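You operate a simulated robot arm through the tools that you are given. There is no shell and no other tool. Be economical: measure what you need, move in short steps, check, and stop when the job is done.

You are at the controls of a simulated robot arm. One attempt, no reset.

JOB
Press the zero key three times. Put the jar that says "NEW" from the top of the green bench on the second shelf from the bottom of the blue rack and the jar marked "test" on the shelf under the steel bench. Open the top drawer, take the blue foam pad from the inside of the top drawer and leave it on the orange peg tray and shut the drawer again. Close the bottom drawer. Put the broken block from the orange scrap tray on the second shelf from the bottom of the blue rack. Open the orange bin lid. Do these in any order. Set down upright: jar.

It is judged by the outcome, as a careful person would: the job done as asked, and still so three seconds after it is handed in. It fails if anything else is knocked over, pushed out of place, dropped, spilled or broken. A push-on lid holds only when it is set on centred and level and pressed home; a screw cap is set on level and turned clockwise until tight.

ROBOT AND FRAMES
A 7-joint arm with a fingered hand on a trunk, on a base that drives. Base frame: it is fixed to the floor where the robot stands at the start and does not move with it; the origin is under the middle of the robot, x ahead of it, y to its left, z up; the surface under the hand at the start is at about z = 0.8. Readings come in m, rad, newtons and seconds.
With the tool pointing down near the work surface it reaches from about 0.1 to 0.58 m from the robot's upright axis, wherever it stands. Its first joint turns from -2.007 to 2.007 rad. Places, roughly: blue foam pad (13x7x2 cm) [0, -1, 0.7]; bottom drawer [-0.1, -1, 0.6]; broken block (4x3x2 cm) [-0.2, -1.9, 0.8]; jar [0.5, -0.5, 0.75]; orange bin lid [-0.4, -3.2, 0.6]; orange peg tray (25x15x3 cm) [1.1, 1.3, 0.8]; second shelf of the blue rack [-1.4, -3.9, 0.5]; shelf under the steel bench [-0.8, 2.4, 0.2]; top drawer [0, -1, 0.7]; zero key [0.4, 0, 0.8]. Payload 3.1 kg.
The TCP is the grasp point between the finger pads, 0.022 m short of the fingertips. In the tool frame z runs along the fingers and y along their closing line. The gripper opens to 0.112 m. The gripper's body begins 0.06 m behind the TCP. The gripper is a hand of 3 fingers: y runs from the thumb to the fingers, the wrist lies at [0, 0, -0.218] in the tool frame, and closing takes about 1.5 s.
Orientation is that of the tool frame in the base frame, as a unit quaternion [x, y, z, w]. With the fingers straight down and closing along the base's y, the tool's x points along the base's -x, its y along +y and its z along -z.

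CONTROLS
- The arm moves only by the tool step_arm. Its argument "targets" is a list of rows, each an object (a shift or turn left out is 0, a gripper value left out holds the last) with "xyz": the shift along the base's x, y, z in units of 40 mm (1.0 is 40 mm), a list of three; "delta_rot": the turn, a rotation vector about the base's x, y, z in units of 4 degrees (1.0 is 4 degrees), a list of three. In form: [{"xyz": [x, y, z], "delta_rot": [rx, ry, rz]}, ...]. A call has 1 to 12 rows; each row shifts and turns the commanded pose from where the row before left it. "claw" is the gripper command, from -1 (fully open) to 1 (shut), values between in proportion, set as the call begins (left out, the last holds). A call with a number of a shift or a turn outside -1 to 1 is refused whole. Rows are played at 5 a second. More than 0.05 m and 0.15 rad between two rows, or a gripper value outside its range, and nothing of the call is played. A pose out of reach is approached as far as the arm can. The call stops where the force on the tool passes 40 N (or 10 N more than at its start, if that is more) or the arm is blocked; 0.2 s more then pass. Each finger travels about 0.108 m/s and halts on what it meets, pressing with about 31 N; the grip force reading is that of the motor and also rises with nothing between the fingers. The clock runs only during rows and for 0.2 s after the last one: add rows that do not move to give the fingers time. The reply holds the time, the measured pose of the TCP, the force on the tool along the base axes, the opening and the grip force, in the units named above and with some noise, with the torque about the TCP (base axes, N m) and any sound that the robot's microphone picked up.
- Cameras (640 x 400 px; columns grow to the right, rows downward): "scene" is now at [-0.0171, 0.1011, 1.7606]; the picture's right is [-0.77, -0.63, -0.00], its down [-0.55, 0.67, -0.50] and it looks along [0.32, -0.39, -0.87] (base axes); focal length 291 px, centre (320, 200). "wrist" rides on the gripper at [0.066, 0.003, -0.08] in the tool frame; the picture's right is [-0.05, 1.00, 0.00], its down [-0.77, -0.04, -0.64] and it looks along [-0.64, -0.03, 0.77] (tool axes); focal length 275 px, centre (320, 200).
- capture(camera): a new picture of that camera. No time passes.
- lift_body(by): slides the trunk up (or, below 0, down) by that many m; the arm and the scene camera ride with it, the base frame stays. It gives what a move gives, with no picture.
- base_move(legs): drives the robot by 1 to 6 legs, each [ahead, left, turn to the left] in m, m and rad, along the robot's own axes; the way and the turn of a leg run together, so that a leg with both is an arc; at most 1.5 m and 3.142 rad a leg. The arm and the cameras ride along, it lands a little off, and it stops where it bumps. It gives what a move gives.
- preshape(shape): the hand has 3 fingers and takes this shape, open, in about a second: jaw (thumb against the fingers, like two jaws); tri (thumb and two fingers); tip (a fingertip pinch); poke (one finger out to press); point (the index stretched); flat (the hand flat); cup (the hand cupped); fist (a fist). The gripper value then closes the fingers along that shape, each until it touches; the sizes above hold for jaw. It gives what a move gives, with no picture.
- head_to(pan, tilt): turns the head with the scene camera to pan (to the left, within 2.705 rad either way) and tilt (down, from -0.506 to 1.204), counted from straight ahead of the robot. It gives what a move gives.
- pixel_to_xyz(camera, pixels): there is no depth. For up to 12 entries [column, row, z] of the newest picture of that camera ("zoom" is the newest enlarged one), the place [x, y] in the base frame at which the ray of that pixel passes the height z, good to about 0.002 m. No time passes.
- inspect(camera, box): a new picture of the part [left, top, right, bottom] of that camera's present view, enlarged. No time passes.
- hand_in(): hands the job in; it is judged then, once.

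Keep the steps short. Do not move on a guess: measure, check each grasp and each placing, and mend mistakes. In all there are 131 turns and 144 pictures (those below and enlarged ones count). Leave the gripper open and the arm clear of the work at the hand-in unless told otherwise, and finish with a single line.

The tools are called after ">>>" as a command line: name --argument value ..., lists and objects as JSON in quotes. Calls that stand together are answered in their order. step_arm: Moves the arm, as the interface text tells. Its arguments: {"type":"object","properties":{"targets":{"type":"array"},"claw":{"type":"number"}},"required":["targets"]} The other tools are called the same way: lift_body (by) slides the trunk up or down; preshape (shape) gives the hand a shape; base_move (legs) drives the base; head_to (pan, tilt) turns the head that bears the scene camera; capture (camera) takes a picture; pixel_to_xyz (camera, pixels) gives the place at which the rays of pixels pass given heights; inspect (camera, box) takes an enlarged picture of a part of a camera's view; hand_in () hands the job in.

At the start:

```text
clock: 0.0
tool_pos: [0.1647, -0.3383, 1.0267]
ee_rot: [0.0, 1.0, 0.0, 0.0]
ft_force: [-1.5, 0.1, -0.1]
ft_torque: [-0.01, 0.02, 0.01]
opening: 0.1119
grip_force: 0.1
shape: jaw
trunk travel left (down, up): [-0.909, 0.081]
robot x, y, heading: [0.0024, 0.0008, -0.004]
head pan, tilt: [-0.885, 1.047]
```

scene: 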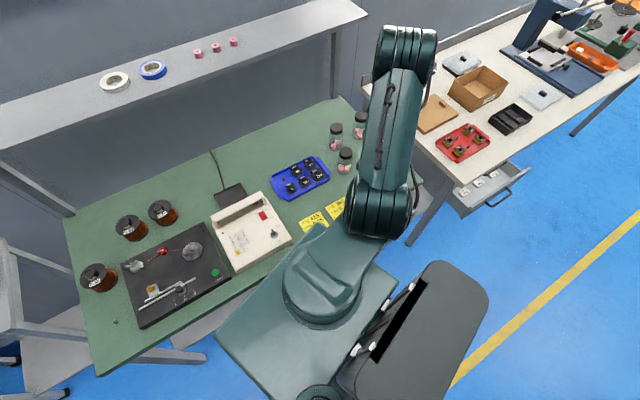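
wrist: 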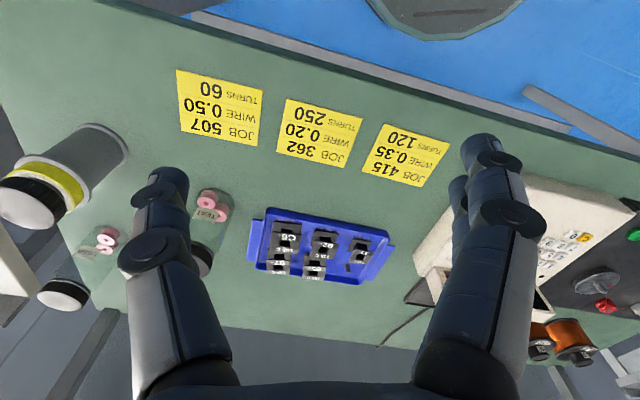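

I see the green bench with a keypad device (scene approx 250,230) and jars near (340,150). I'll enlarge both to read them.

>>> inspect --camera "scene" --box '[190, 170, 310, 280]'

>>> inspect --camera "wrist" --box '[0, 110, 260, 320]'

>>> inspect --camera "wrist" --box '[480, 170, 640, 300]'

```text
3.64 times, centred on (250, 225) of scene
```

zoom: 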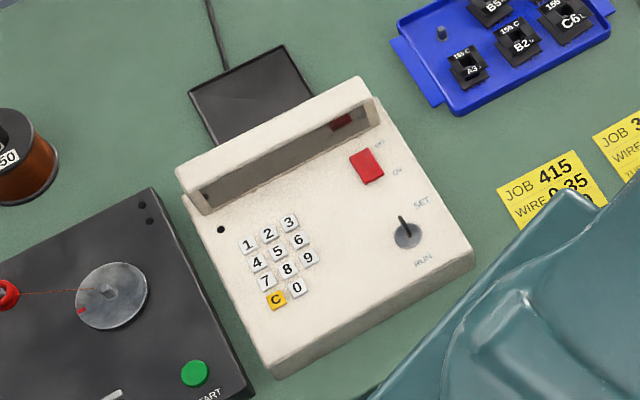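

```text
1.90 times, centred on (130, 215) of wrist
```

zoom: 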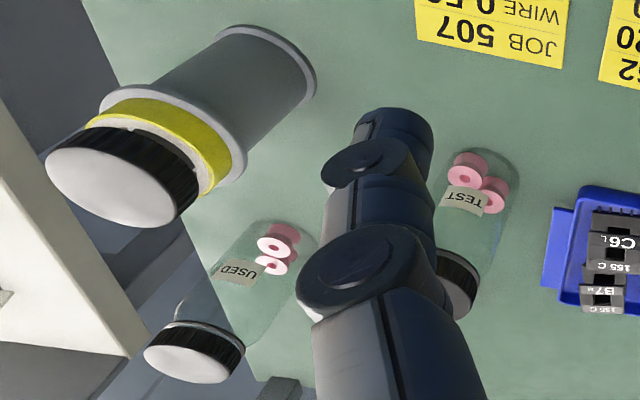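

```text
3.08 times, centred on (560, 235) of wrist
```

zoom: 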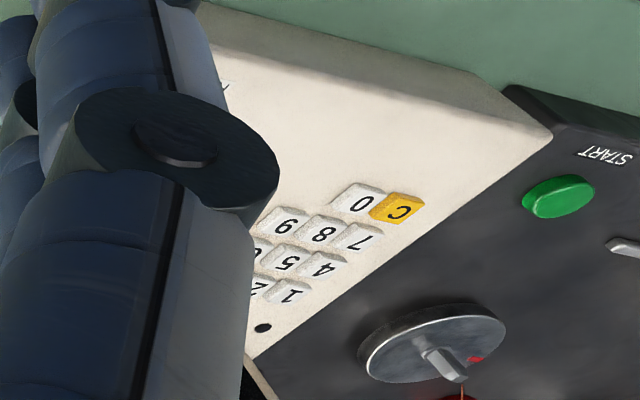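

>>> pixel_to_xyz --camera "scene" --pixels '[[243.4, 248.9, 0.76], [243.4, 248.9, 0.8], [243.4, 248.9, 0.84], [243.4, 248.9, 0.88]]'

>>> pixel_to_xyz --camera "wrist" --pixels '[[573, 236.6, 0.76], [573, 236.6, 0.8], [573, 236.6, 0.84], [573, 236.6, 0.88], [250, 70, 0.75], [250, 70, 0.8]]'

>>> head_to --pan 0.3 --tilt 0.6

>>> capture --camera "scene"

```text
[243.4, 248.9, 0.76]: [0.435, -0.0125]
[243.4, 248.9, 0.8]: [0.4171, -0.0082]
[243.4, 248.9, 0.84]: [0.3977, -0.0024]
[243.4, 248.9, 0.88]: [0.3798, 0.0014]
```

```text
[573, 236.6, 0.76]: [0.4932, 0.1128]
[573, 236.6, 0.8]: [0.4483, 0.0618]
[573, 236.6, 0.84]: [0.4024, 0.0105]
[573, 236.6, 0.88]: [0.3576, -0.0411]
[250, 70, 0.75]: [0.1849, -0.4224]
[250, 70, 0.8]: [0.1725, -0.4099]
```

```text
clock: 1.4
tool_pos: [0.1657, -0.3362, 1.0268]
ee_rot: [0.001, 1.0, 0.0, 0.0]
ft_force: [-0.8, 0.0, -0.6]
ft_torque: [0.02, 0.03, -0.01]
opening: 0.112
grip_force: 0.0
shape: jaw
trunk travel left (down, up): [-0.909, 0.081]
robot x, y, heading: [-0.0008, 0.0029, 0.001]
head pan, tilt: [0.3, 0.6]
```

```text
138 pictures are left
```

scene: 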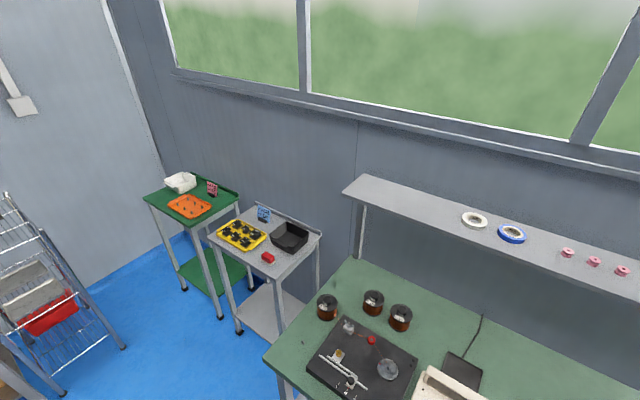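

Zero key triangulates to about (0.393, -0.001, 0.849). I'll shape the hand to poke and look where the finger is.

>>> preshape --shape "poke"

>>> head_to --pan -0.4 --tilt 1.1

>>> capture --camera "wrist"

>>> capture --camera "scene"

```text
clock: 2.3
tool_pos: [0.1658, -0.3379, 1.0268]
ee_rot: [0.0, 1.0, 0.0, 0.0]
ft_force: [-1.1, 0.3, -0.2]
ft_torque: [-0.01, -0.01, -0.02]
opening: 0.0
grip_force: 0.1
shape: poke
trunk travel left (down, up): [-0.909, 0.081]
robot x, y, heading: [-0.0028, 0.002, -0.001]
head pan, tilt: [0.3, 0.6]
```

```text
clock: 3.4
tool_pos: [0.1657, -0.3382, 1.0278]
ee_rot: [0.001, 1.0, 0.001, 0.0]
ft_force: [0.8, -0.1, -0.2]
ft_torque: [0.02, -0.01, -0.02]
opening: 0.0002
grip_force: 0.1
shape: poke
trunk travel left (down, up): [-0.909, 0.081]
robot x, y, heading: [0.0027, 0.0021, 0.0]
head pan, tilt: [-0.4, 1.1]
```

```text
137 pictures are left
```

wrist: 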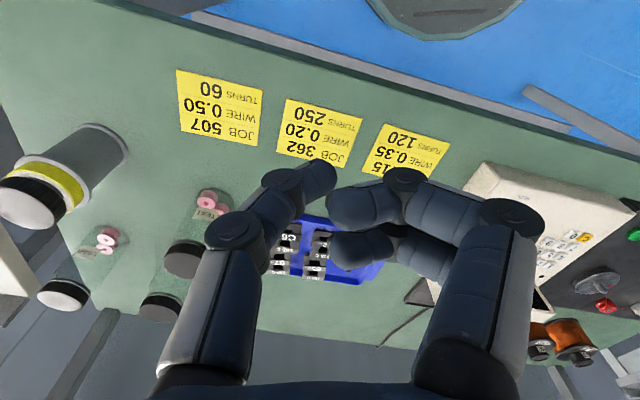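

```text
136 pictures are left
```

scene: 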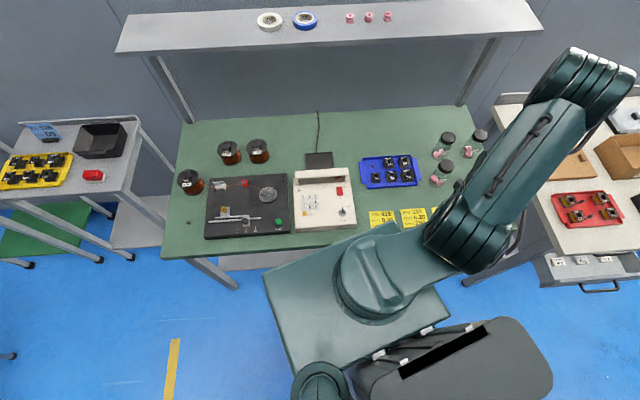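

>>> inspect --camera "wrist" --box '[180, 130, 480, 320]'

>>> inspect --camera "scene" --box '[280, 140, 400, 250]'

>>> preshape --shape "point"

>>> capture --camera "wrist"

```text
2.11 times, centred on (330, 225) of wrist
```

zoom: 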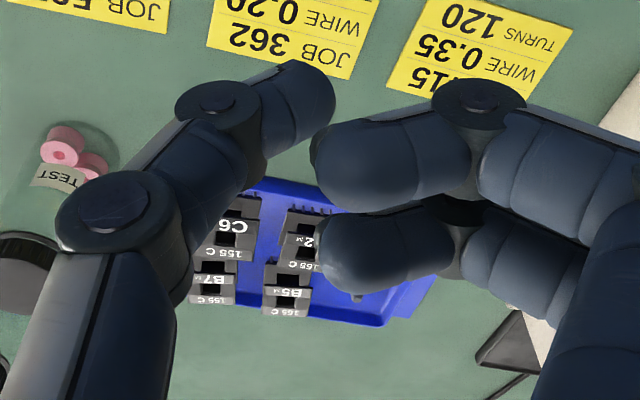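

```text
3.64 times, centred on (340, 195) of scene
```

zoom: 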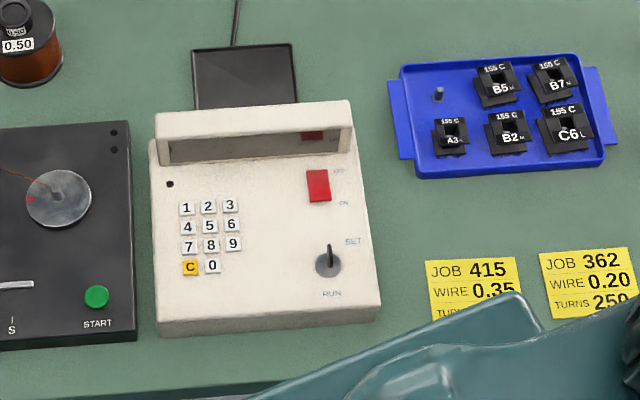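

```text
clock: 4.3
tool_pos: [0.1653, -0.338, 1.0268]
ee_rot: [0.0, 1.0, 0.0, 0.0]
ft_force: [-0.5, 0.4, -0.5]
ft_torque: [0.01, -0.03, -0.01]
opening: 0.0001
grip_force: 0.0
shape: point
trunk travel left (down, up): [-0.909, 0.081]
robot x, y, heading: [-0.0003, -0.0018, -0.001]
head pan, tilt: [-0.4, 1.1]
```

```text
133 pictures are left
```

wrist: 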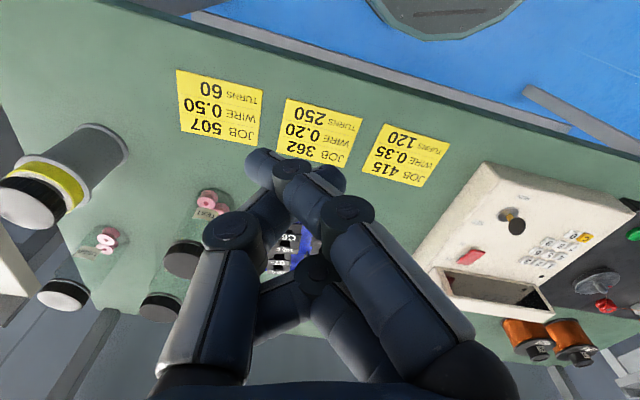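

In the wrist picture in "poke" the thumb tip sat at about (325,166), just where the TCP+22 mm should appear, so poke presses at the TCP axis. I return to poke and travel over the key, still high.

>>> preshape --shape "poke"

>>> step_arm --targets '[{"xyz": [0.63, 0.936, 0]}, {"xyz": [0.63, 0.936, 0]}, {"xyz": [0.63, 0.936, 0]}, {"xyz": [0.63, 0.936, 0]}, {"xyz": [0.63, 0.936, 0]}, {"xyz": [0.63, 0.936, 0]}, {"xyz": [0.63, 0.936, 0]}, {"xyz": [0.63, 0.936, 0]}, {"xyz": [0.63, 0.936, 0]}, {"xyz": [0, 0, -0.8]}, {"xyz": [0, 0, -0.8]}, {"xyz": [0, 0, 0]}]'

>>> capture --camera "wrist"

>>> inspect --camera "scene" --box '[260, 130, 400, 250]'

```text
clock: 5.2
tool_pos: [0.1653, -0.3381, 1.0268]
ee_rot: [0.0, 1.0, 0.0, 0.0]
ft_force: [0.0, -0.4, 0.3]
ft_torque: [0.03, -0.02, 0.01]
opening: 0.0001
grip_force: 0.1
shape: poke
trunk travel left (down, up): [-0.909, 0.081]
robot x, y, heading: [0.0003, -0.0015, -0.004]
head pan, tilt: [-0.4, 1.1]
```

```text
clock: 7.8
tool_pos: [0.3927, -0.0008, 0.9643]
ee_rot: [0.001, 1.0, 0.001, 0.0]
ft_force: [-0.4, -0.7, -0.1]
ft_torque: [0.03, 0.01, -0.01]
opening: 0.0
grip_force: 0.2
shape: poke
trunk travel left (down, up): [-0.909, 0.081]
robot x, y, heading: [0.0001, -0.0008, -0.002]
head pan, tilt: [-0.4, 1.1]
```

```text
132 pictures are left
```

wrist: 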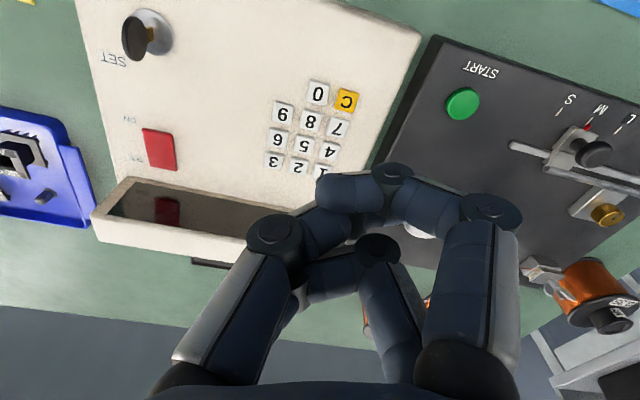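

```text
3.33 times, centred on (330, 190) of scene
```

zoom: 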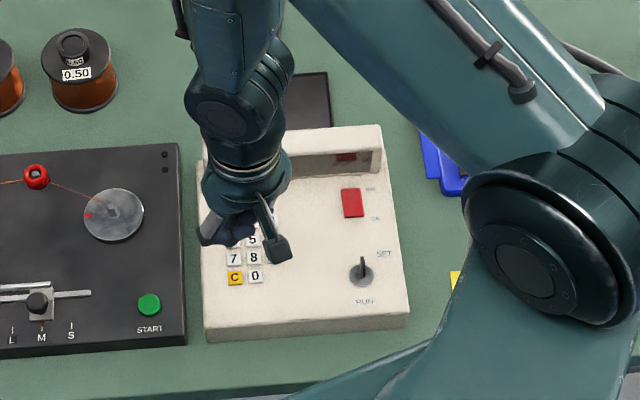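

>>> inspect --camera "wrist" --box '[220, 60, 520, 250]'

>>> pixel_to_xyz --camera "wrist" --pixels '[[318, 93, 0.83], [318, 93, 0.84], [318, 93, 0.85], [320, 190, 0.96], [320, 167, 0.942]]'

```text
2.11 times, centred on (370, 155) of wrist
```

zoom: 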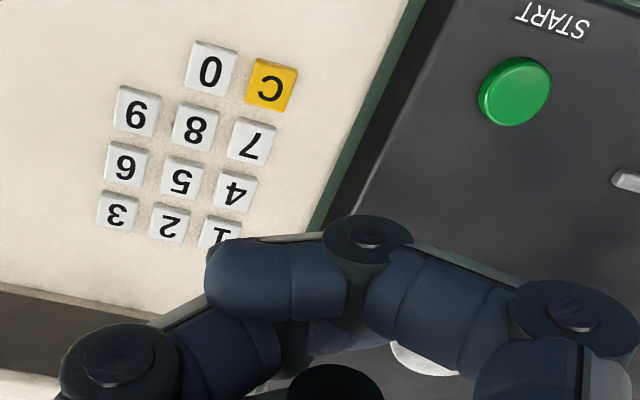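

```text
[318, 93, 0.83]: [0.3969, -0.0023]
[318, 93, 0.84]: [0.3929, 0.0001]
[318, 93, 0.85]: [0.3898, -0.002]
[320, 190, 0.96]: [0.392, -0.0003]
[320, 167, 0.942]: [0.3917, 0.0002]
```

The finger posture differs from before; I'll re-shape and look again before pressing.

>>> step_arm --targets '[{"xyz": [0, 0, 0]}, {"xyz": [0, 0, 0]}, {"xyz": [0, 0, 0]}, {"xyz": [0, 0, 0]}, {"xyz": [0, 0, 0]}]' --claw 1

>>> inspect --camera "wrist" --box '[170, 60, 520, 300]'

>>> step_arm --targets '[{"xyz": [0, 0, 0]}, {"xyz": [0, 0, 0]}, {"xyz": [0, 0, 0]}, {"xyz": [0, 0, 0]}, {"xyz": [0, 0, 0]}]' --claw -1

>>> inspect --camera "wrist" --box '[170, 60, 520, 300]'

>>> head_to --pan 0.0 --tilt 1.1

>>> capture --camera "scene"

```text
clock: 9.0
tool_pos: [0.392, -0.0022, 0.9653]
ee_rot: [0.0, 1.0, 0.0, 0.0]
ft_force: [-1.1, 0.8, 0.8]
ft_torque: [-0.02, 0.01, 0.0]
opening: 0.0001
grip_force: 30.9
shape: jaw
trunk travel left (down, up): [-0.909, 0.081]
robot x, y, heading: [-0.0002, -0.0023, -0.003]
head pan, tilt: [-0.4, 1.1]
```

```text
1.67 times, centred on (345, 180) of wrist
```

zoom: 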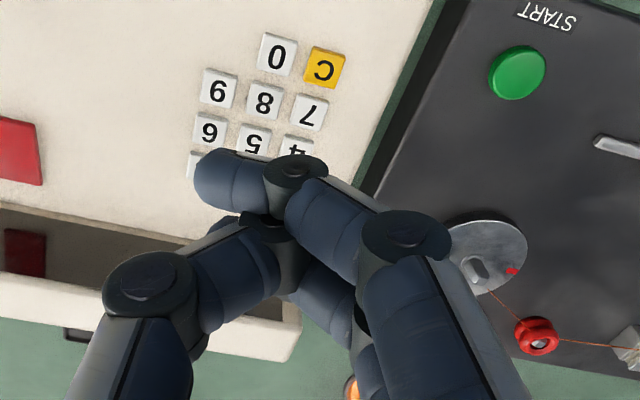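

```text
clock: 10.2
tool_pos: [0.3927, -0.0007, 0.9646]
ee_rot: [0.0, 1.0, 0.0, -0.001]
ft_force: [-0.7, -1.3, 0.0]
ft_torque: [-0.01, 0.03, 0.0]
opening: 0.1057
grip_force: 0.0
shape: jaw
trunk travel left (down, up): [-0.909, 0.081]
robot x, y, heading: [-0.0004, 0.0022, -0.003]
head pan, tilt: [-0.4, 1.1]
```

```text
1.67 times, centred on (345, 180) of wrist
```

zoom: 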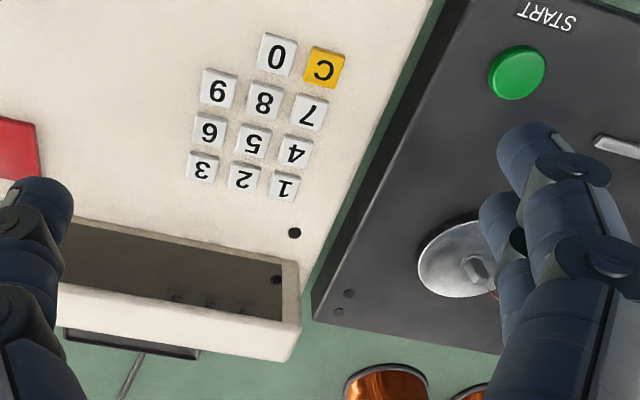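

```text
clock: 11.0
tool_pos: [0.393, -0.0022, 0.9642]
ee_rot: [0.0, 1.0, 0.0, 0.0]
ft_force: [-0.3, 0.1, 0.6]
ft_torque: [0.0, -0.01, 0.01]
opening: 0.1057
grip_force: 0.0
shape: jaw
trunk travel left (down, up): [-0.909, 0.081]
robot x, y, heading: [-0.0017, -0.0018, 0.002]
head pan, tilt: [0.0, 1.1]
```

```text
127 pictures are left
```

scene: 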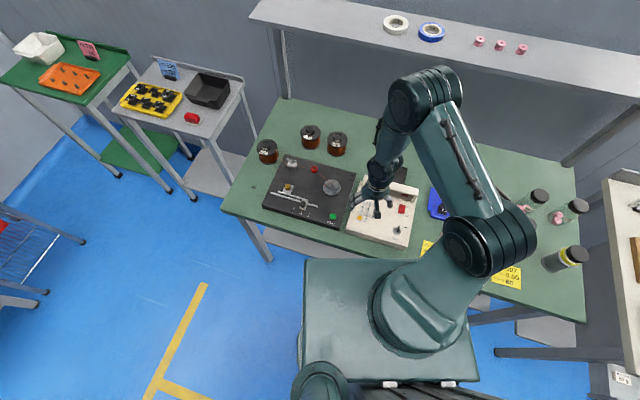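

>>> preshape --shape "poke"

>>> inspect --camera "wrist" --box '[170, 60, 520, 300]'

>>> inspect --camera "scene" --box '[330, 150, 430, 250]'

```text
clock: 11.9
tool_pos: [0.3928, -0.0016, 0.965]
ee_rot: [0.0, 1.0, 0.0, -0.001]
ft_force: [-0.3, 0.0, -0.1]
ft_torque: [-0.02, 0.05, 0.0]
opening: 0.0
grip_force: 0.1
shape: poke
trunk travel left (down, up): [-0.909, 0.081]
robot x, y, heading: [-0.0018, -0.0033, 0.002]
head pan, tilt: [0.0, 1.1]
```

```text
1.67 times, centred on (345, 180) of wrist
```

zoom: 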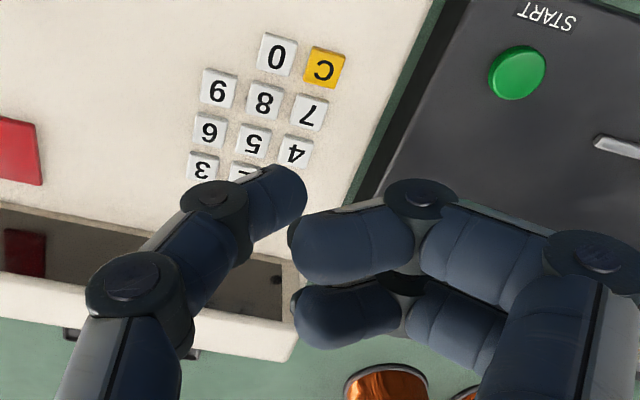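

```text
4.00 times, centred on (380, 200) of scene
```

zoom: 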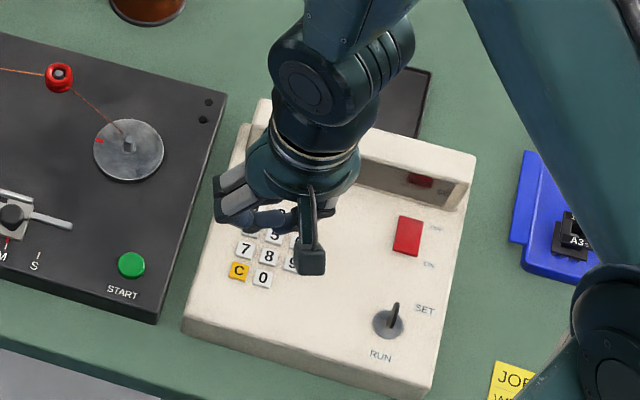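

>>> step_arm --targets '[{"xyz": [0, 0, 0]}, {"xyz": [0, 0, 0]}]'

>>> inspect --camera "wrist" --box '[170, 60, 520, 300]'

```text
clock: 12.5
tool_pos: [0.3928, -0.0016, 0.9646]
ee_rot: [0.0, 1.0, 0.0, 0.0]
ft_force: [-0.2, -0.2, -1.1]
ft_torque: [0.01, 0.0, 0.0]
opening: 0.0
grip_force: 0.0
shape: poke
trunk travel left (down, up): [-0.909, 0.081]
robot x, y, heading: [0.0022, 0.0008, -0.005]
head pan, tilt: [0.0, 1.1]
```

```text
1.67 times, centred on (345, 180) of wrist
```

zoom: 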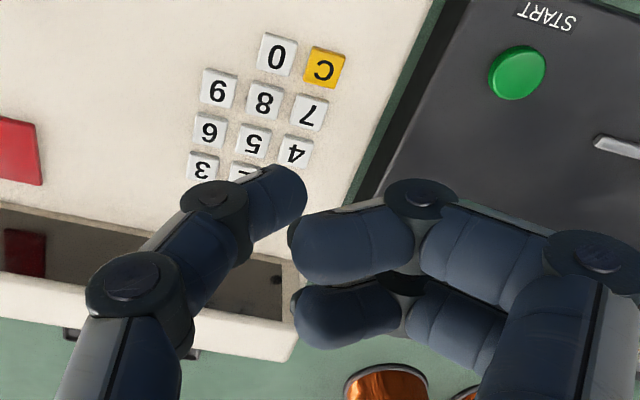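

Pose is steady: thumb tip out at about (325,165). Descend 80 mm above the key, then look.

>>> step_arm --targets '[{"xyz": [0, 0, -0.7]}, {"xyz": [0, 0, -0.7]}, {"xyz": [0, 0, -0.4]}, {"xyz": [0, 0, -0.2]}]'

>>> inspect --camera "wrist" --box '[220, 60, 430, 250]'

>>> inspect --camera "scene" --box '[340, 160, 420, 240]'

```text
clock: 13.5
tool_pos: [0.3928, -0.0014, 0.8831]
ee_rot: [-0.001, 1.0, -0.001, -0.001]
ft_force: [0.4, 0.4, 0.5]
ft_torque: [0.01, 0.01, -0.02]
opening: 0.0
grip_force: 0.1
shape: poke
trunk travel left (down, up): [-0.909, 0.081]
robot x, y, heading: [0.002, -0.0019, 0.003]
head pan, tilt: [0.0, 1.1]
```

```text
2.11 times, centred on (325, 155) of wrist
```

zoom: 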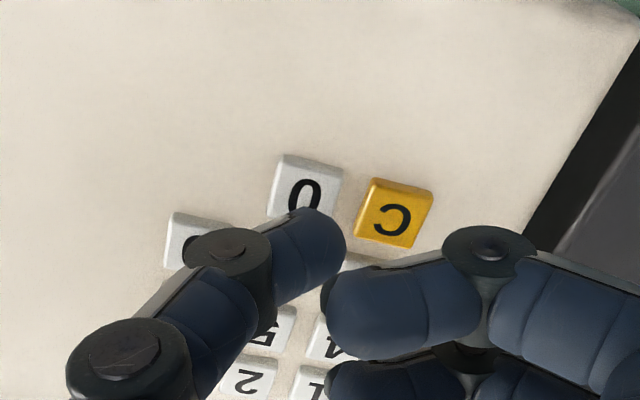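

```text
5.00 times, centred on (380, 200) of scene
```

zoom: 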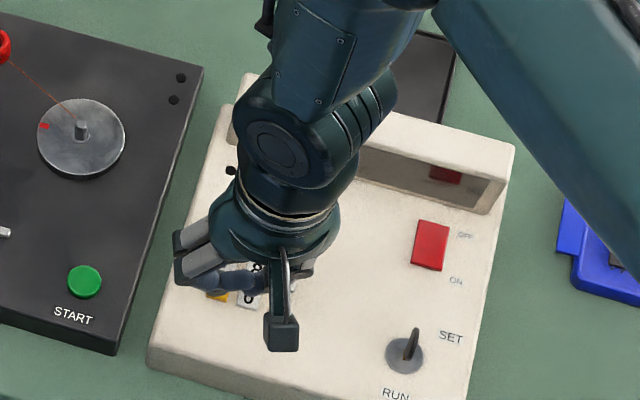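

Tip lies directly over the 0 key (key at about (319,150), tip at (325,167)). Shift 2 mm in -y and press down gently in small steps.

>>> step_arm --targets '[{"xyz": [0.02, -0.05, -0.15]}, {"xyz": [0, 0, -0.1]}, {"xyz": [0, 0, -0.1]}, {"xyz": [0, 0, 0]}]'

```text
clock: 14.5
tool_pos: [0.3937, -0.0045, 0.8693]
ee_rot: [0.0, 1.0, 0.0, 0.0]
ft_force: [-0.2, -2.0, 7.7]
ft_torque: [-0.02, -0.01, 0.02]
opening: 0.0003
grip_force: 0.1
shape: poke
trunk travel left (down, up): [-0.909, 0.081]
robot x, y, heading: [0.0026, -0.0012, 0.003]
head pan, tilt: [0.0, 1.1]
heard: click
```

A click at 7.7 N. Lift 10 mm to release and look.

>>> step_arm --targets '[{"xyz": [0, 0, 0.15]}, {"xyz": [0, 0, 0.15]}, {"xyz": [0, 0, 0]}]'

>>> inspect --camera "wrist" --box '[220, 60, 430, 250]'

>>> inspect --camera "scene" --box '[360, 170, 420, 210]'

```text
clock: 15.3
tool_pos: [0.3929, -0.004, 0.881]
ee_rot: [0.0, 1.0, 0.0, 0.0]
ft_force: [0.6, -0.7, -0.3]
ft_torque: [0.02, -0.01, -0.02]
opening: 0.0
grip_force: 0.0
shape: poke
trunk travel left (down, up): [-0.909, 0.081]
robot x, y, heading: [0.0002, -0.0004, 0.002]
head pan, tilt: [0.0, 1.1]
```

```text
2.11 times, centred on (325, 155) of wrist
```

zoom: 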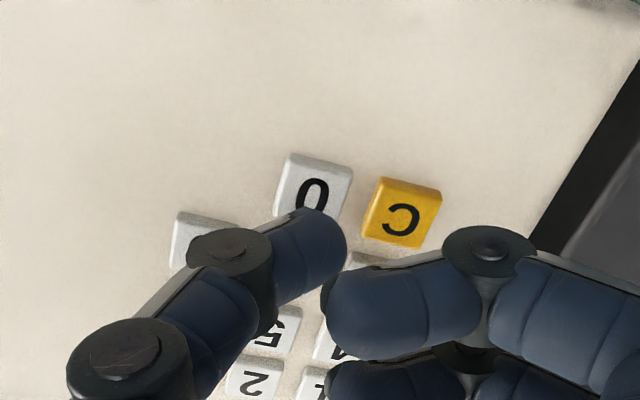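

```text
10.00 times, centred on (390, 190) of scene
```

zoom: 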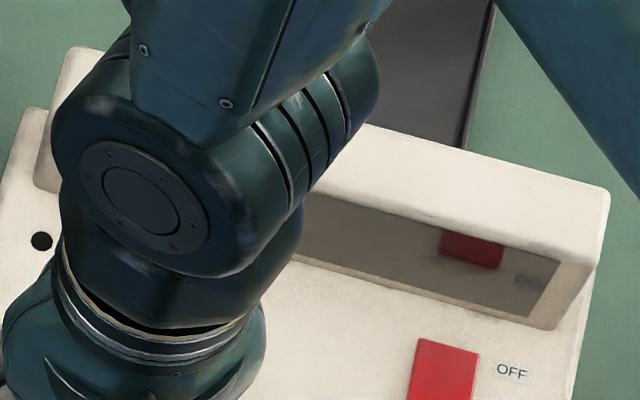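

Released. Repeat the press.

>>> step_arm --targets '[{"xyz": [0, 0, -0.1]}, {"xyz": [0, 0, -0.1]}, {"xyz": [0, 0, -0.1]}, {"xyz": [0, 0, 0]}]'

>>> step_arm --targets '[{"xyz": [0, 0, 0.15]}, {"xyz": [0, 0, 0.15]}, {"xyz": [0, 0, 0]}]'

>>> step_arm --targets '[{"xyz": [0, 0, -0.1]}, {"xyz": [0, 0, -0.1]}, {"xyz": [0, 0, -0.1]}, {"xyz": [0, 0, 0]}]'

>>> step_arm --targets '[{"xyz": [0, 0, 0.3]}, {"xyz": [0, 0, 1]}, {"xyz": [0, 0, 1]}, {"xyz": [0, 0, 1]}]'

>>> capture --camera "wrist"

```text
clock: 16.3
tool_pos: [0.3925, -0.0035, 0.8686]
ee_rot: [0.0, 1.0, 0.0, 0.001]
ft_force: [0.5, -2.3, 7.1]
ft_torque: [-0.05, -0.02, -0.01]
opening: 0.0
grip_force: 0.1
shape: poke
trunk travel left (down, up): [-0.909, 0.081]
robot x, y, heading: [0.0004, -0.0001, 0.002]
head pan, tilt: [0.0, 1.1]
heard: click
```

```text
clock: 17.1
tool_pos: [0.3941, -0.0039, 0.8809]
ee_rot: [0.0, 1.0, 0.0, 0.0]
ft_force: [-0.2, 0.4, 0.1]
ft_torque: [-0.01, 0.03, -0.01]
opening: 0.0
grip_force: 0.1
shape: poke
trunk travel left (down, up): [-0.909, 0.081]
robot x, y, heading: [0.0024, -0.0018, 0.0]
head pan, tilt: [0.0, 1.1]
```

```text
clock: 18.1
tool_pos: [0.3941, -0.0033, 0.869]
ee_rot: [0.0, 1.0, 0.0, -0.001]
ft_force: [0.6, -2.0, 6.7]
ft_torque: [-0.04, -0.05, 0.02]
opening: 0.0
grip_force: 0.1
shape: poke
trunk travel left (down, up): [-0.909, 0.081]
robot x, y, heading: [0.0028, -0.0027, -0.002]
head pan, tilt: [0.0, 1.1]
heard: click
```

```text
clock: 19.1
tool_pos: [0.3918, -0.0034, 1.0018]
ee_rot: [0.0, 1.0, 0.0, 0.001]
ft_force: [0.2, 0.6, -0.3]
ft_torque: [-0.05, -0.01, -0.03]
opening: 0.0002
grip_force: 0.0
shape: poke
trunk travel left (down, up): [-0.909, 0.081]
robot x, y, heading: [0.0003, -0.0014, -0.003]
head pan, tilt: [0.0, 1.1]
```

```text
119 pictures are left
```

wrist: 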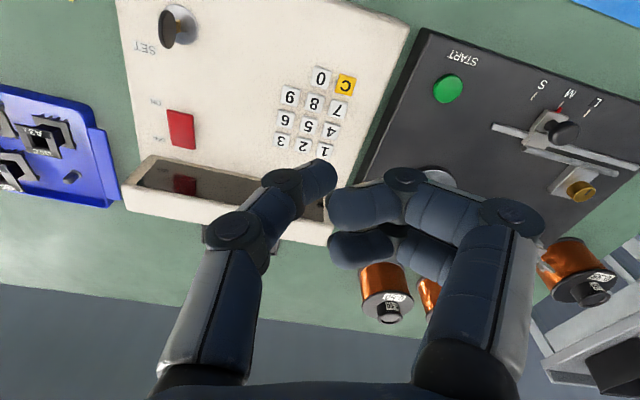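

Three clicks. Now to the jars: open jaw, move back right, and look from the head.

>>> step_arm --targets '[{"xyz": [-0.7, -0.9, 0.1]}, {"xyz": [-0.7, -0.9, 0.1]}, {"xyz": [-0.7, -0.9, 0.1]}, {"xyz": [-0.7, -0.9, 0.1]}, {"xyz": [-0.7, -0.9, 0.1]}, {"xyz": [-0.7, -0.9, 0.1]}, {"xyz": [-0.7, -0.9, 0.1]}, {"xyz": [-0.7, -0.9, 0.1]}]'

>>> preshape --shape "jaw"

>>> head_to --pan -0.85 --tilt 0.85

>>> capture --camera "scene"

>>> capture --camera "wrist"

```text
clock: 20.9
tool_pos: [0.1684, -0.293, 1.0342]
ee_rot: [-0.001, 1.0, 0.001, 0.0]
ft_force: [0.2, 0.3, -0.4]
ft_torque: [0.0, -0.01, -0.02]
opening: 0.0
grip_force: 0.1
shape: poke
trunk travel left (down, up): [-0.909, 0.081]
robot x, y, heading: [-0.002, 0.0025, -0.004]
head pan, tilt: [0.0, 1.1]
```

```text
clock: 21.8
tool_pos: [0.1695, -0.2889, 1.0342]
ee_rot: [-0.001, 1.0, 0.0, 0.0]
ft_force: [0.1, 0.2, -0.3]
ft_torque: [0.03, 0.02, -0.01]
opening: 0.1118
grip_force: 0.1
shape: jaw
trunk travel left (down, up): [-0.909, 0.081]
robot x, y, heading: [-0.0012, 0.0018, -0.0]
head pan, tilt: [0.0, 1.1]
```

```text
clock: 23.0
tool_pos: [0.1702, -0.2911, 1.0328]
ee_rot: [0.0, 1.0, 0.0, 0.0]
ft_force: [-0.3, -0.5, -0.2]
ft_torque: [0.0, 0.03, -0.02]
opening: 0.1119
grip_force: 0.1
shape: jaw
trunk travel left (down, up): [-0.909, 0.081]
robot x, y, heading: [-0.0005, 0.0001, -0.001]
head pan, tilt: [-0.85, 0.85]
```

```text
118 pictures are left
```

scene: 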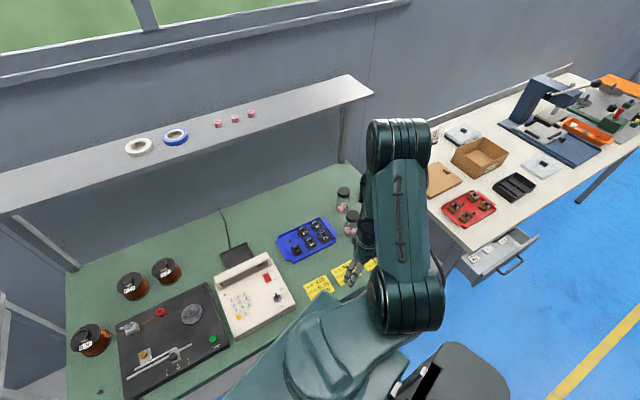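

```text
117 pictures are left
```

wrist: 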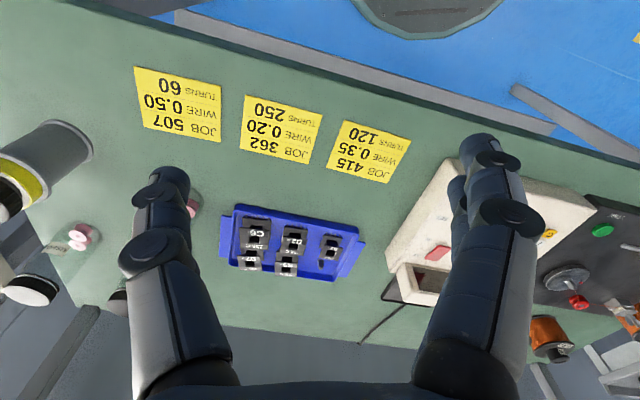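

>>> head_to --pan -0.5 --tilt 0.9

>>> capture --camera "scene"

>>> step_arm --targets '[{"xyz": [0.4, -0.8, 0.1]}, {"xyz": [0.4, -0.8, 0.1]}, {"xyz": [0.4, -0.8, 0.1]}, {"xyz": [0.4, -0.8, 0.1]}]'

>>> capture --camera "wrist"

```text
clock: 23.8
tool_pos: [0.1699, -0.2913, 1.0344]
ee_rot: [0.0, 1.0, 0.0, 0.0]
ft_force: [-0.4, -0.1, 0.3]
ft_torque: [-0.04, -0.01, -0.01]
opening: 0.1117
grip_force: 0.1
shape: jaw
trunk travel left (down, up): [-0.909, 0.081]
robot x, y, heading: [0.0018, 0.002, -0.002]
head pan, tilt: [-0.499, 0.901]
```

```text
116 pictures are left
```

scene: 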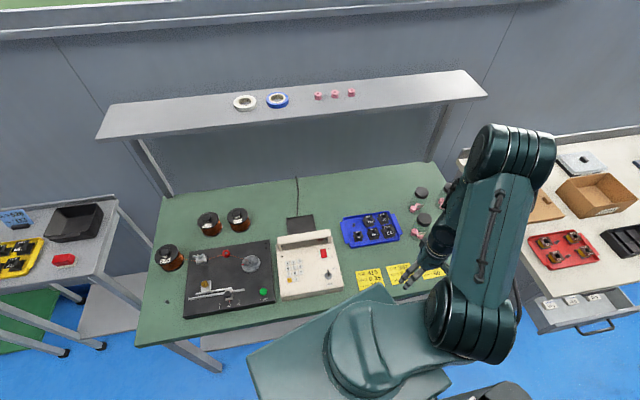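

```text
clock: 24.8
tool_pos: [0.2382, -0.4191, 1.0502]
ee_rot: [0.0, 1.0, 0.001, -0.002]
ft_force: [0.1, 0.3, 0.5]
ft_torque: [-0.01, 0.04, 0.01]
opening: 0.1119
grip_force: 0.1
shape: jaw
out of reach, approached as far as the arm can: row 2, 3
trunk travel left (down, up): [-0.909, 0.081]
robot x, y, heading: [0.0025, -0.001, 0.0]
head pan, tilt: [-0.499, 0.901]
```

```text
115 pictures are left
```

wrist: 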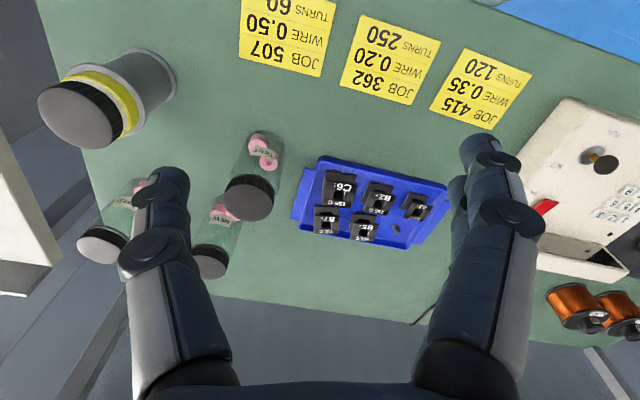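

>>> inspect --camera "wrist" --box '[60, 120, 300, 290]'

>>> inspect --camera "scene" --box '[380, 150, 480, 250]'

```text
2.35 times, centred on (180, 205) of wrist
```

zoom: 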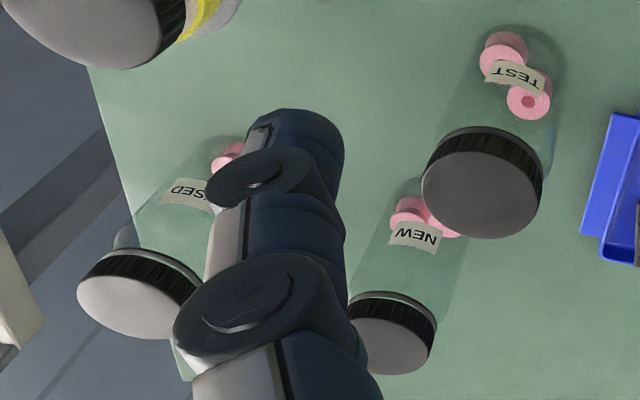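

```text
4.00 times, centred on (430, 200) of scene
```

zoom: 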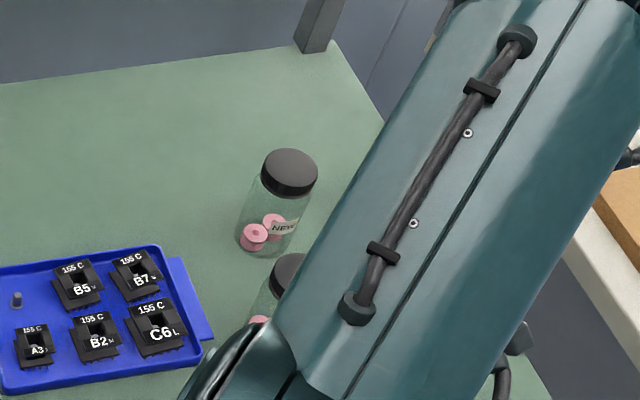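

>>> pixel_to_xyz --camera "wrist" --pixels '[[249.4, 196.5, 0.88], [249.4, 196.5, 0.9], [249.4, 196.5, 0.92], [210.6, 262.5, 0.88], [210.6, 262.5, 0.9], [210.6, 262.5, 0.92], [265, 137, 0.79], [265, 137, 0.75]]'

>>> pixel_to_xyz --camera "scene" --pixels '[[422.5, 192, 0.88], [422.5, 192, 0.9], [422.5, 192, 0.92], [422.5, 218, 0.88], [422.5, 218, 0.9], [422.5, 218, 0.92]]'

```text
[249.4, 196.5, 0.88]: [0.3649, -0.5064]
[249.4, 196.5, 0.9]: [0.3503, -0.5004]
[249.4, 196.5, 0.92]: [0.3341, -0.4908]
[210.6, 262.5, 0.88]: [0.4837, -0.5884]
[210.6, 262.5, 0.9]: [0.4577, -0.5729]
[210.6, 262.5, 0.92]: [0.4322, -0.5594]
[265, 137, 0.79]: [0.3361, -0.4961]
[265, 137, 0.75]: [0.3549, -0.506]
```

```text
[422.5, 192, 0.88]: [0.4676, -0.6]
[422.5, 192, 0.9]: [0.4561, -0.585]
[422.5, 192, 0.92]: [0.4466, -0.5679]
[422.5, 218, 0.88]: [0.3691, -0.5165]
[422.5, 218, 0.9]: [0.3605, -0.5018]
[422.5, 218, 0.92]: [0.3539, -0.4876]
```

TEST jar lid is near (0.363,-0.505,0.89), NEW near (0.457,-0.579,0.9). Both out of reach from here. I bring the hand in, and drive to the right about 0.35 m.

>>> step_arm --targets '[{"xyz": [0.1, 0.9, 0]}, {"xyz": [0.1, 0.9, 0]}, {"xyz": [0.1, 0.9, 0]}, {"xyz": [0.1, 0.9, 0]}, {"xyz": [0.1, 0.9, 0]}, {"xyz": [0.1, 0.9, 0]}]'

>>> base_move --legs '[[0, -0.35, 0]]'

>>> head_to --pan -0.9 --tilt 0.9

>>> capture --camera "scene"

>>> capture --camera "wrist"

```text
clock: 26.2
tool_pos: [0.257, -0.2, 1.0503]
ee_rot: [0.001, 1.0, -0.001, -0.001]
ft_force: [0.3, 1.2, 0.5]
ft_torque: [-0.04, 0.01, 0.02]
opening: 0.1118
grip_force: 0.0
shape: jaw
trunk travel left (down, up): [-0.909, 0.081]
robot x, y, heading: [-0.0019, -0.0013, 0.003]
head pan, tilt: [-0.499, 0.901]
```

```text
clock: 28.5
tool_pos: [0.2405, -0.5341, 1.0492]
ee_rot: [-0.016, 1.0, 0.0, 0.0]
ft_force: [0.2, -0.7, -0.5]
ft_torque: [0.0, 0.02, 0.02]
opening: 0.1118
grip_force: 0.0
shape: jaw
trunk travel left (down, up): [-0.909, 0.081]
robot x, y, heading: [-0.0197, -0.345, 0.034]
head pan, tilt: [-0.499, 0.901]
```

```text
clock: 29.4
tool_pos: [0.2417, -0.5348, 1.0501]
ee_rot: [-0.016, 1.0, 0.0, 0.0]
ft_force: [-0.2, -0.1, -0.4]
ft_torque: [0.02, 0.01, 0.0]
opening: 0.112
grip_force: 0.0
shape: jaw
trunk travel left (down, up): [-0.909, 0.081]
robot x, y, heading: [-0.0249, -0.3397, 0.029]
head pan, tilt: [-0.901, 0.901]
```

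```text
112 pictures are left
```

scene: 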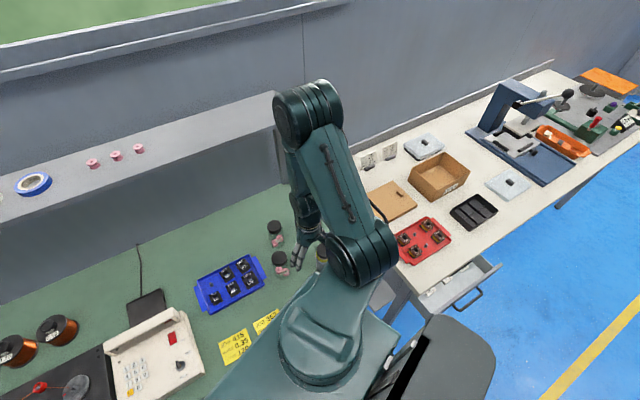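

```text
111 pictures are left
```

wrist: 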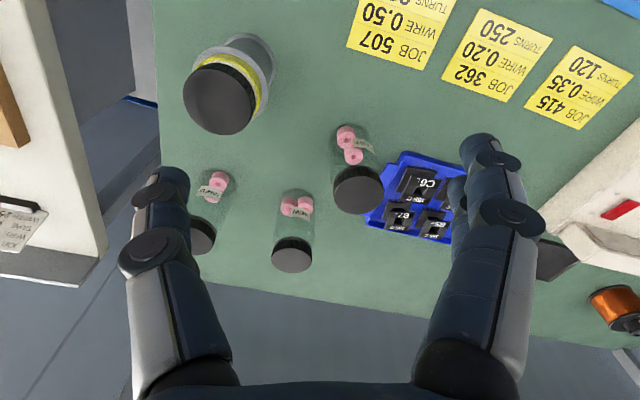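

>>> pixel_to_xyz --camera "wrist" --pixels '[[358, 190, 0.87], [358, 190, 0.89], [358, 190, 0.91], [292, 253, 0.87], [292, 253, 0.89], [292, 253, 0.91], [351, 143, 0.79], [351, 143, 0.76], [292, 207, 0.79]]'

>>> inspect --camera "scene" --box '[240, 210, 340, 290]'

>>> inspect --camera "wrist" --box '[240, 100, 440, 290]'

```text
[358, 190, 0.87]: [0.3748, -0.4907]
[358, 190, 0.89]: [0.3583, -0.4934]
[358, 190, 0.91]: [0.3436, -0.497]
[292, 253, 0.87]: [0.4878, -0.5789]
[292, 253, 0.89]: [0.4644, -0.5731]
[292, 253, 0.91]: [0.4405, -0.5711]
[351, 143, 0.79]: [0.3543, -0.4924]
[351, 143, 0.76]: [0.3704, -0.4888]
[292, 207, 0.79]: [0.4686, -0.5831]
```

```text
5.00 times, centred on (290, 250) of scene
```

zoom: 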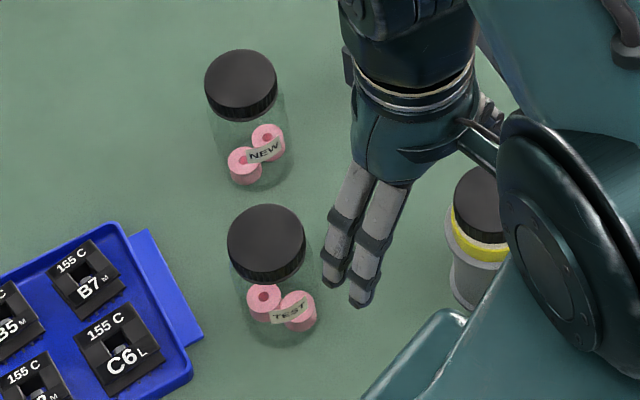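

```text
2.11 times, centred on (340, 195) of wrist
```

zoom: 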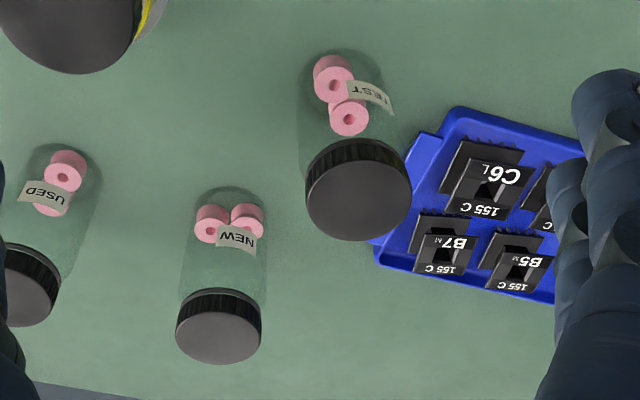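

>>> pixel_to_xyz --camera "scene" --pixels '[[274.4, 226, 0.86], [274.4, 226, 0.88], [274.4, 226, 0.9], [279.4, 258, 0.86], [279.4, 258, 0.88], [279.4, 258, 0.9]]'

>>> pixel_to_xyz --camera "wrist" --pixels '[[291.6, 259, 0.86], [291.6, 259, 0.88], [291.6, 259, 0.9], [358, 191, 0.86], [358, 191, 0.88], [358, 191, 0.9]]'

```text
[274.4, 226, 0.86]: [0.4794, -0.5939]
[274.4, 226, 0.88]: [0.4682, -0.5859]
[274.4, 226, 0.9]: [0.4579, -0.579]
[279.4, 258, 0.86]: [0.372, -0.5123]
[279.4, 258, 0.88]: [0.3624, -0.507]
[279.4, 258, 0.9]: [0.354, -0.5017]
```

```text
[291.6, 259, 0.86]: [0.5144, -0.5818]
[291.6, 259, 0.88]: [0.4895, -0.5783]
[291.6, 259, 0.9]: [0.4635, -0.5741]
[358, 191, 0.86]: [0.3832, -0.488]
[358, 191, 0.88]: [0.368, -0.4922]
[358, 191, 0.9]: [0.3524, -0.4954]
```

TEST lid top ≈ (0.355,-0.498,0.897), NEW ≈ (0.459,-0.577,0.90). The jars must go onto shelves, so I want a near-horizontal side grasp with the camera above. I back away 0.22 m to gain room, then turn the hand.

>>> base_move --legs '[[-0.24, -0.05, -0.03]]'

>>> step_arm --targets '[{"xyz": [0.9, 0, 0.3], "delta_rot": [0.62, 0, -1]}, {"xyz": [0.9, 0, 0.3], "delta_rot": [0.62, 0, -1]}, {"xyz": [0.9, 0, 0.3], "delta_rot": [0.62, 0, -1]}, {"xyz": [0.9, 0, 0.3], "delta_rot": [0.62, 0, -1]}, {"xyz": [0, 0, 0], "delta_rot": [0.62, 0, -1]}, {"xyz": [0, 0, 0], "delta_rot": [0.62, 0, -1]}, {"xyz": [0, 0, 0], "delta_rot": [0.62, 0, -1]}, {"xyz": [0, 0, 0], "delta_rot": [0.62, 0, -1]}, {"xyz": [0, 0, 0], "delta_rot": [0.62, 0, -1]}, {"xyz": [0, 0, 0], "delta_rot": [0.62, 0, -1]}, {"xyz": [0, 0, 0], "delta_rot": [0.62, 0, -1]}, {"xyz": [0, 0, 0], "delta_rot": [0.62, 0, -1]}]'

```text
clock: 31.2
tool_pos: [-0.0024, -0.5968, 1.0495]
ee_rot: [0.0, 1.0, 0.0, 0.0]
ft_force: [0.4, -0.6, -0.2]
ft_torque: [0.01, -0.03, 0.02]
opening: 0.1118
grip_force: 0.0
shape: jaw
trunk travel left (down, up): [-0.909, 0.081]
robot x, y, heading: [-0.2615, -0.3916, 0.002]
head pan, tilt: [-0.901, 0.901]
```

```text
clock: 33.8
tool_pos: [0.1222, -0.5971, 1.0894]
ee_rot: [0.403, 0.881, 0.25, 0.001]
ft_force: [0.3, 0.8, 0.6]
ft_torque: [0.02, -0.03, -0.03]
opening: 0.1121
grip_force: 0.0
shape: jaw
out of reach, approached as far as the arm can: row 1, 2
trunk travel left (down, up): [-0.909, 0.081]
robot x, y, heading: [-0.2611, -0.394, 0.0]
head pan, tilt: [-0.901, 0.901]
```

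>>> step_arm --targets '[{"delta_rot": [0.62, 0, -1]}, {"delta_rot": [0.62, 0, -1]}, {"delta_rot": [0.62, 0, -1]}, {"delta_rot": [0.62, 0, -1]}, {"delta_rot": [0.62, 0, -1]}, {"delta_rot": [0.62, 0, -1]}, {"delta_rot": [0.62, 0, -1]}, {"delta_rot": [0.62, 0, -1]}, {"delta_rot": [0.62, 0, -1]}, {"delta_rot": [0.62, 0, -1]}, {"delta_rot": [0.62, 0, -1]}, {"delta_rot": [0.62, 0, -1]}]'

>>> step_arm --targets '[{"delta_rot": [0.62, 0, -1]}, {"delta_rot": [0.62, 0, -1]}, {"delta_rot": [0.62, 0, -1]}, {"delta_rot": [0.62, 0, -1]}, {"delta_rot": [0.62, 0, -1]}, {"delta_rot": [0.62, 0, -1]}, {"delta_rot": [0.62, 0, -1]}, {"delta_rot": [0.62, 0, -1]}, {"delta_rot": [0.62, 0, -1]}, {"delta_rot": [0.62, 0, -1]}, {"delta_rot": [0.62, 0, -1]}, {"delta_rot": [0.62, 0, -1]}]'

```text
clock: 36.4
tool_pos: [0.1226, -0.5969, 1.09]
ee_rot: [0.709, 0.552, 0.44, -0.001]
ft_force: [-0.2, 0.0, 0.3]
ft_torque: [0.02, -0.01, 0.02]
opening: 0.112
grip_force: 0.0
shape: jaw
trunk travel left (down, up): [-0.909, 0.081]
robot x, y, heading: [-0.2591, -0.3912, -0.001]
head pan, tilt: [-0.901, 0.901]
```

```text
clock: 39.0
tool_pos: [0.1217, -0.5958, 1.0909]
ee_rot: [0.846, 0.092, 0.525, -0.001]
ft_force: [0.7, -0.3, -1.3]
ft_torque: [-0.01, 0.01, -0.02]
opening: 0.1117
grip_force: 0.0
shape: jaw
trunk travel left (down, up): [-0.909, 0.081]
robot x, y, heading: [-0.2604, -0.3981, 0.003]
head pan, tilt: [-0.901, 0.901]
```

Finish the turn and come in front of the TEST jar, high, then look.

>>> step_arm --targets '[{"xyz": [0, 0.8, 0], "delta_rot": [0.62, 0, -1]}, {"xyz": [0, 0.8, 0], "delta_rot": [0.62, 0, -1]}, {"xyz": [0.2, 0.85, -0.3], "delta_rot": [0.15, 0, -0.25]}, {"xyz": [0.2, 0, -0.9]}, {"xyz": [0.2, 0, -0.9]}]'

>>> capture --camera "wrist"

>>> head_to --pan -0.3 --tilt 0.8

>>> capture --camera "scene"

```text
clock: 40.2
tool_pos: [0.1456, -0.4989, 1.0043]
ee_rot: [0.85, 0.0, 0.526, 0.0]
ft_force: [0.9, 0.3, -0.2]
ft_torque: [-0.01, 0.03, 0.03]
opening: 0.1119
grip_force: 0.1
shape: jaw
trunk travel left (down, up): [-0.909, 0.081]
robot x, y, heading: [-0.2608, -0.3922, 0.002]
head pan, tilt: [-0.901, 0.901]
```

```text
108 pictures are left
```

wrist: 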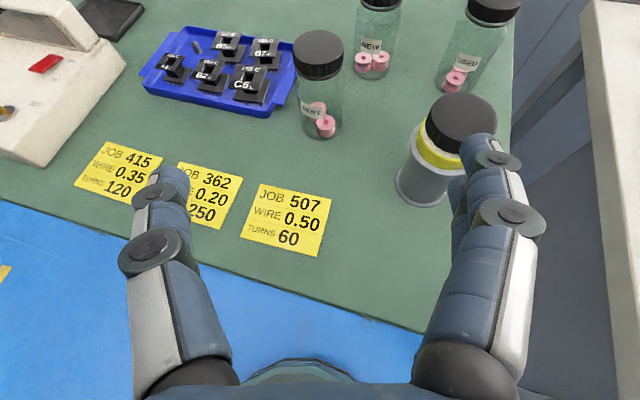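

```text
clock: 41.2
tool_pos: [0.147, -0.4999, 1.0043]
ee_rot: [0.85, 0.0, 0.527, 0.0]
ft_force: [-1.1, 0.3, -0.1]
ft_torque: [0.02, 0.0, -0.02]
opening: 0.1118
grip_force: 0.0
shape: jaw
trunk travel left (down, up): [-0.909, 0.081]
robot x, y, heading: [-0.2613, -0.394, 0.003]
head pan, tilt: [-0.3, 0.799]
```

```text
107 pictures are left
```

scene: 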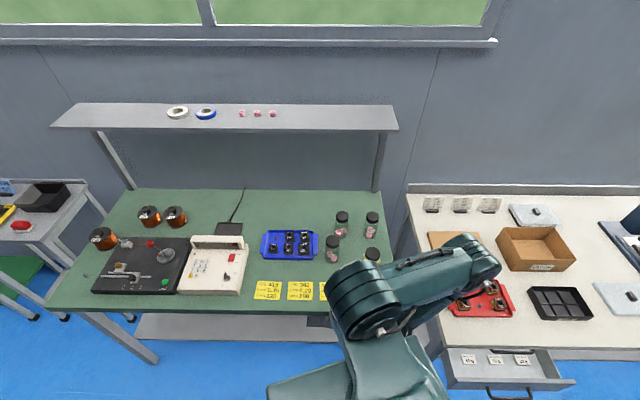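

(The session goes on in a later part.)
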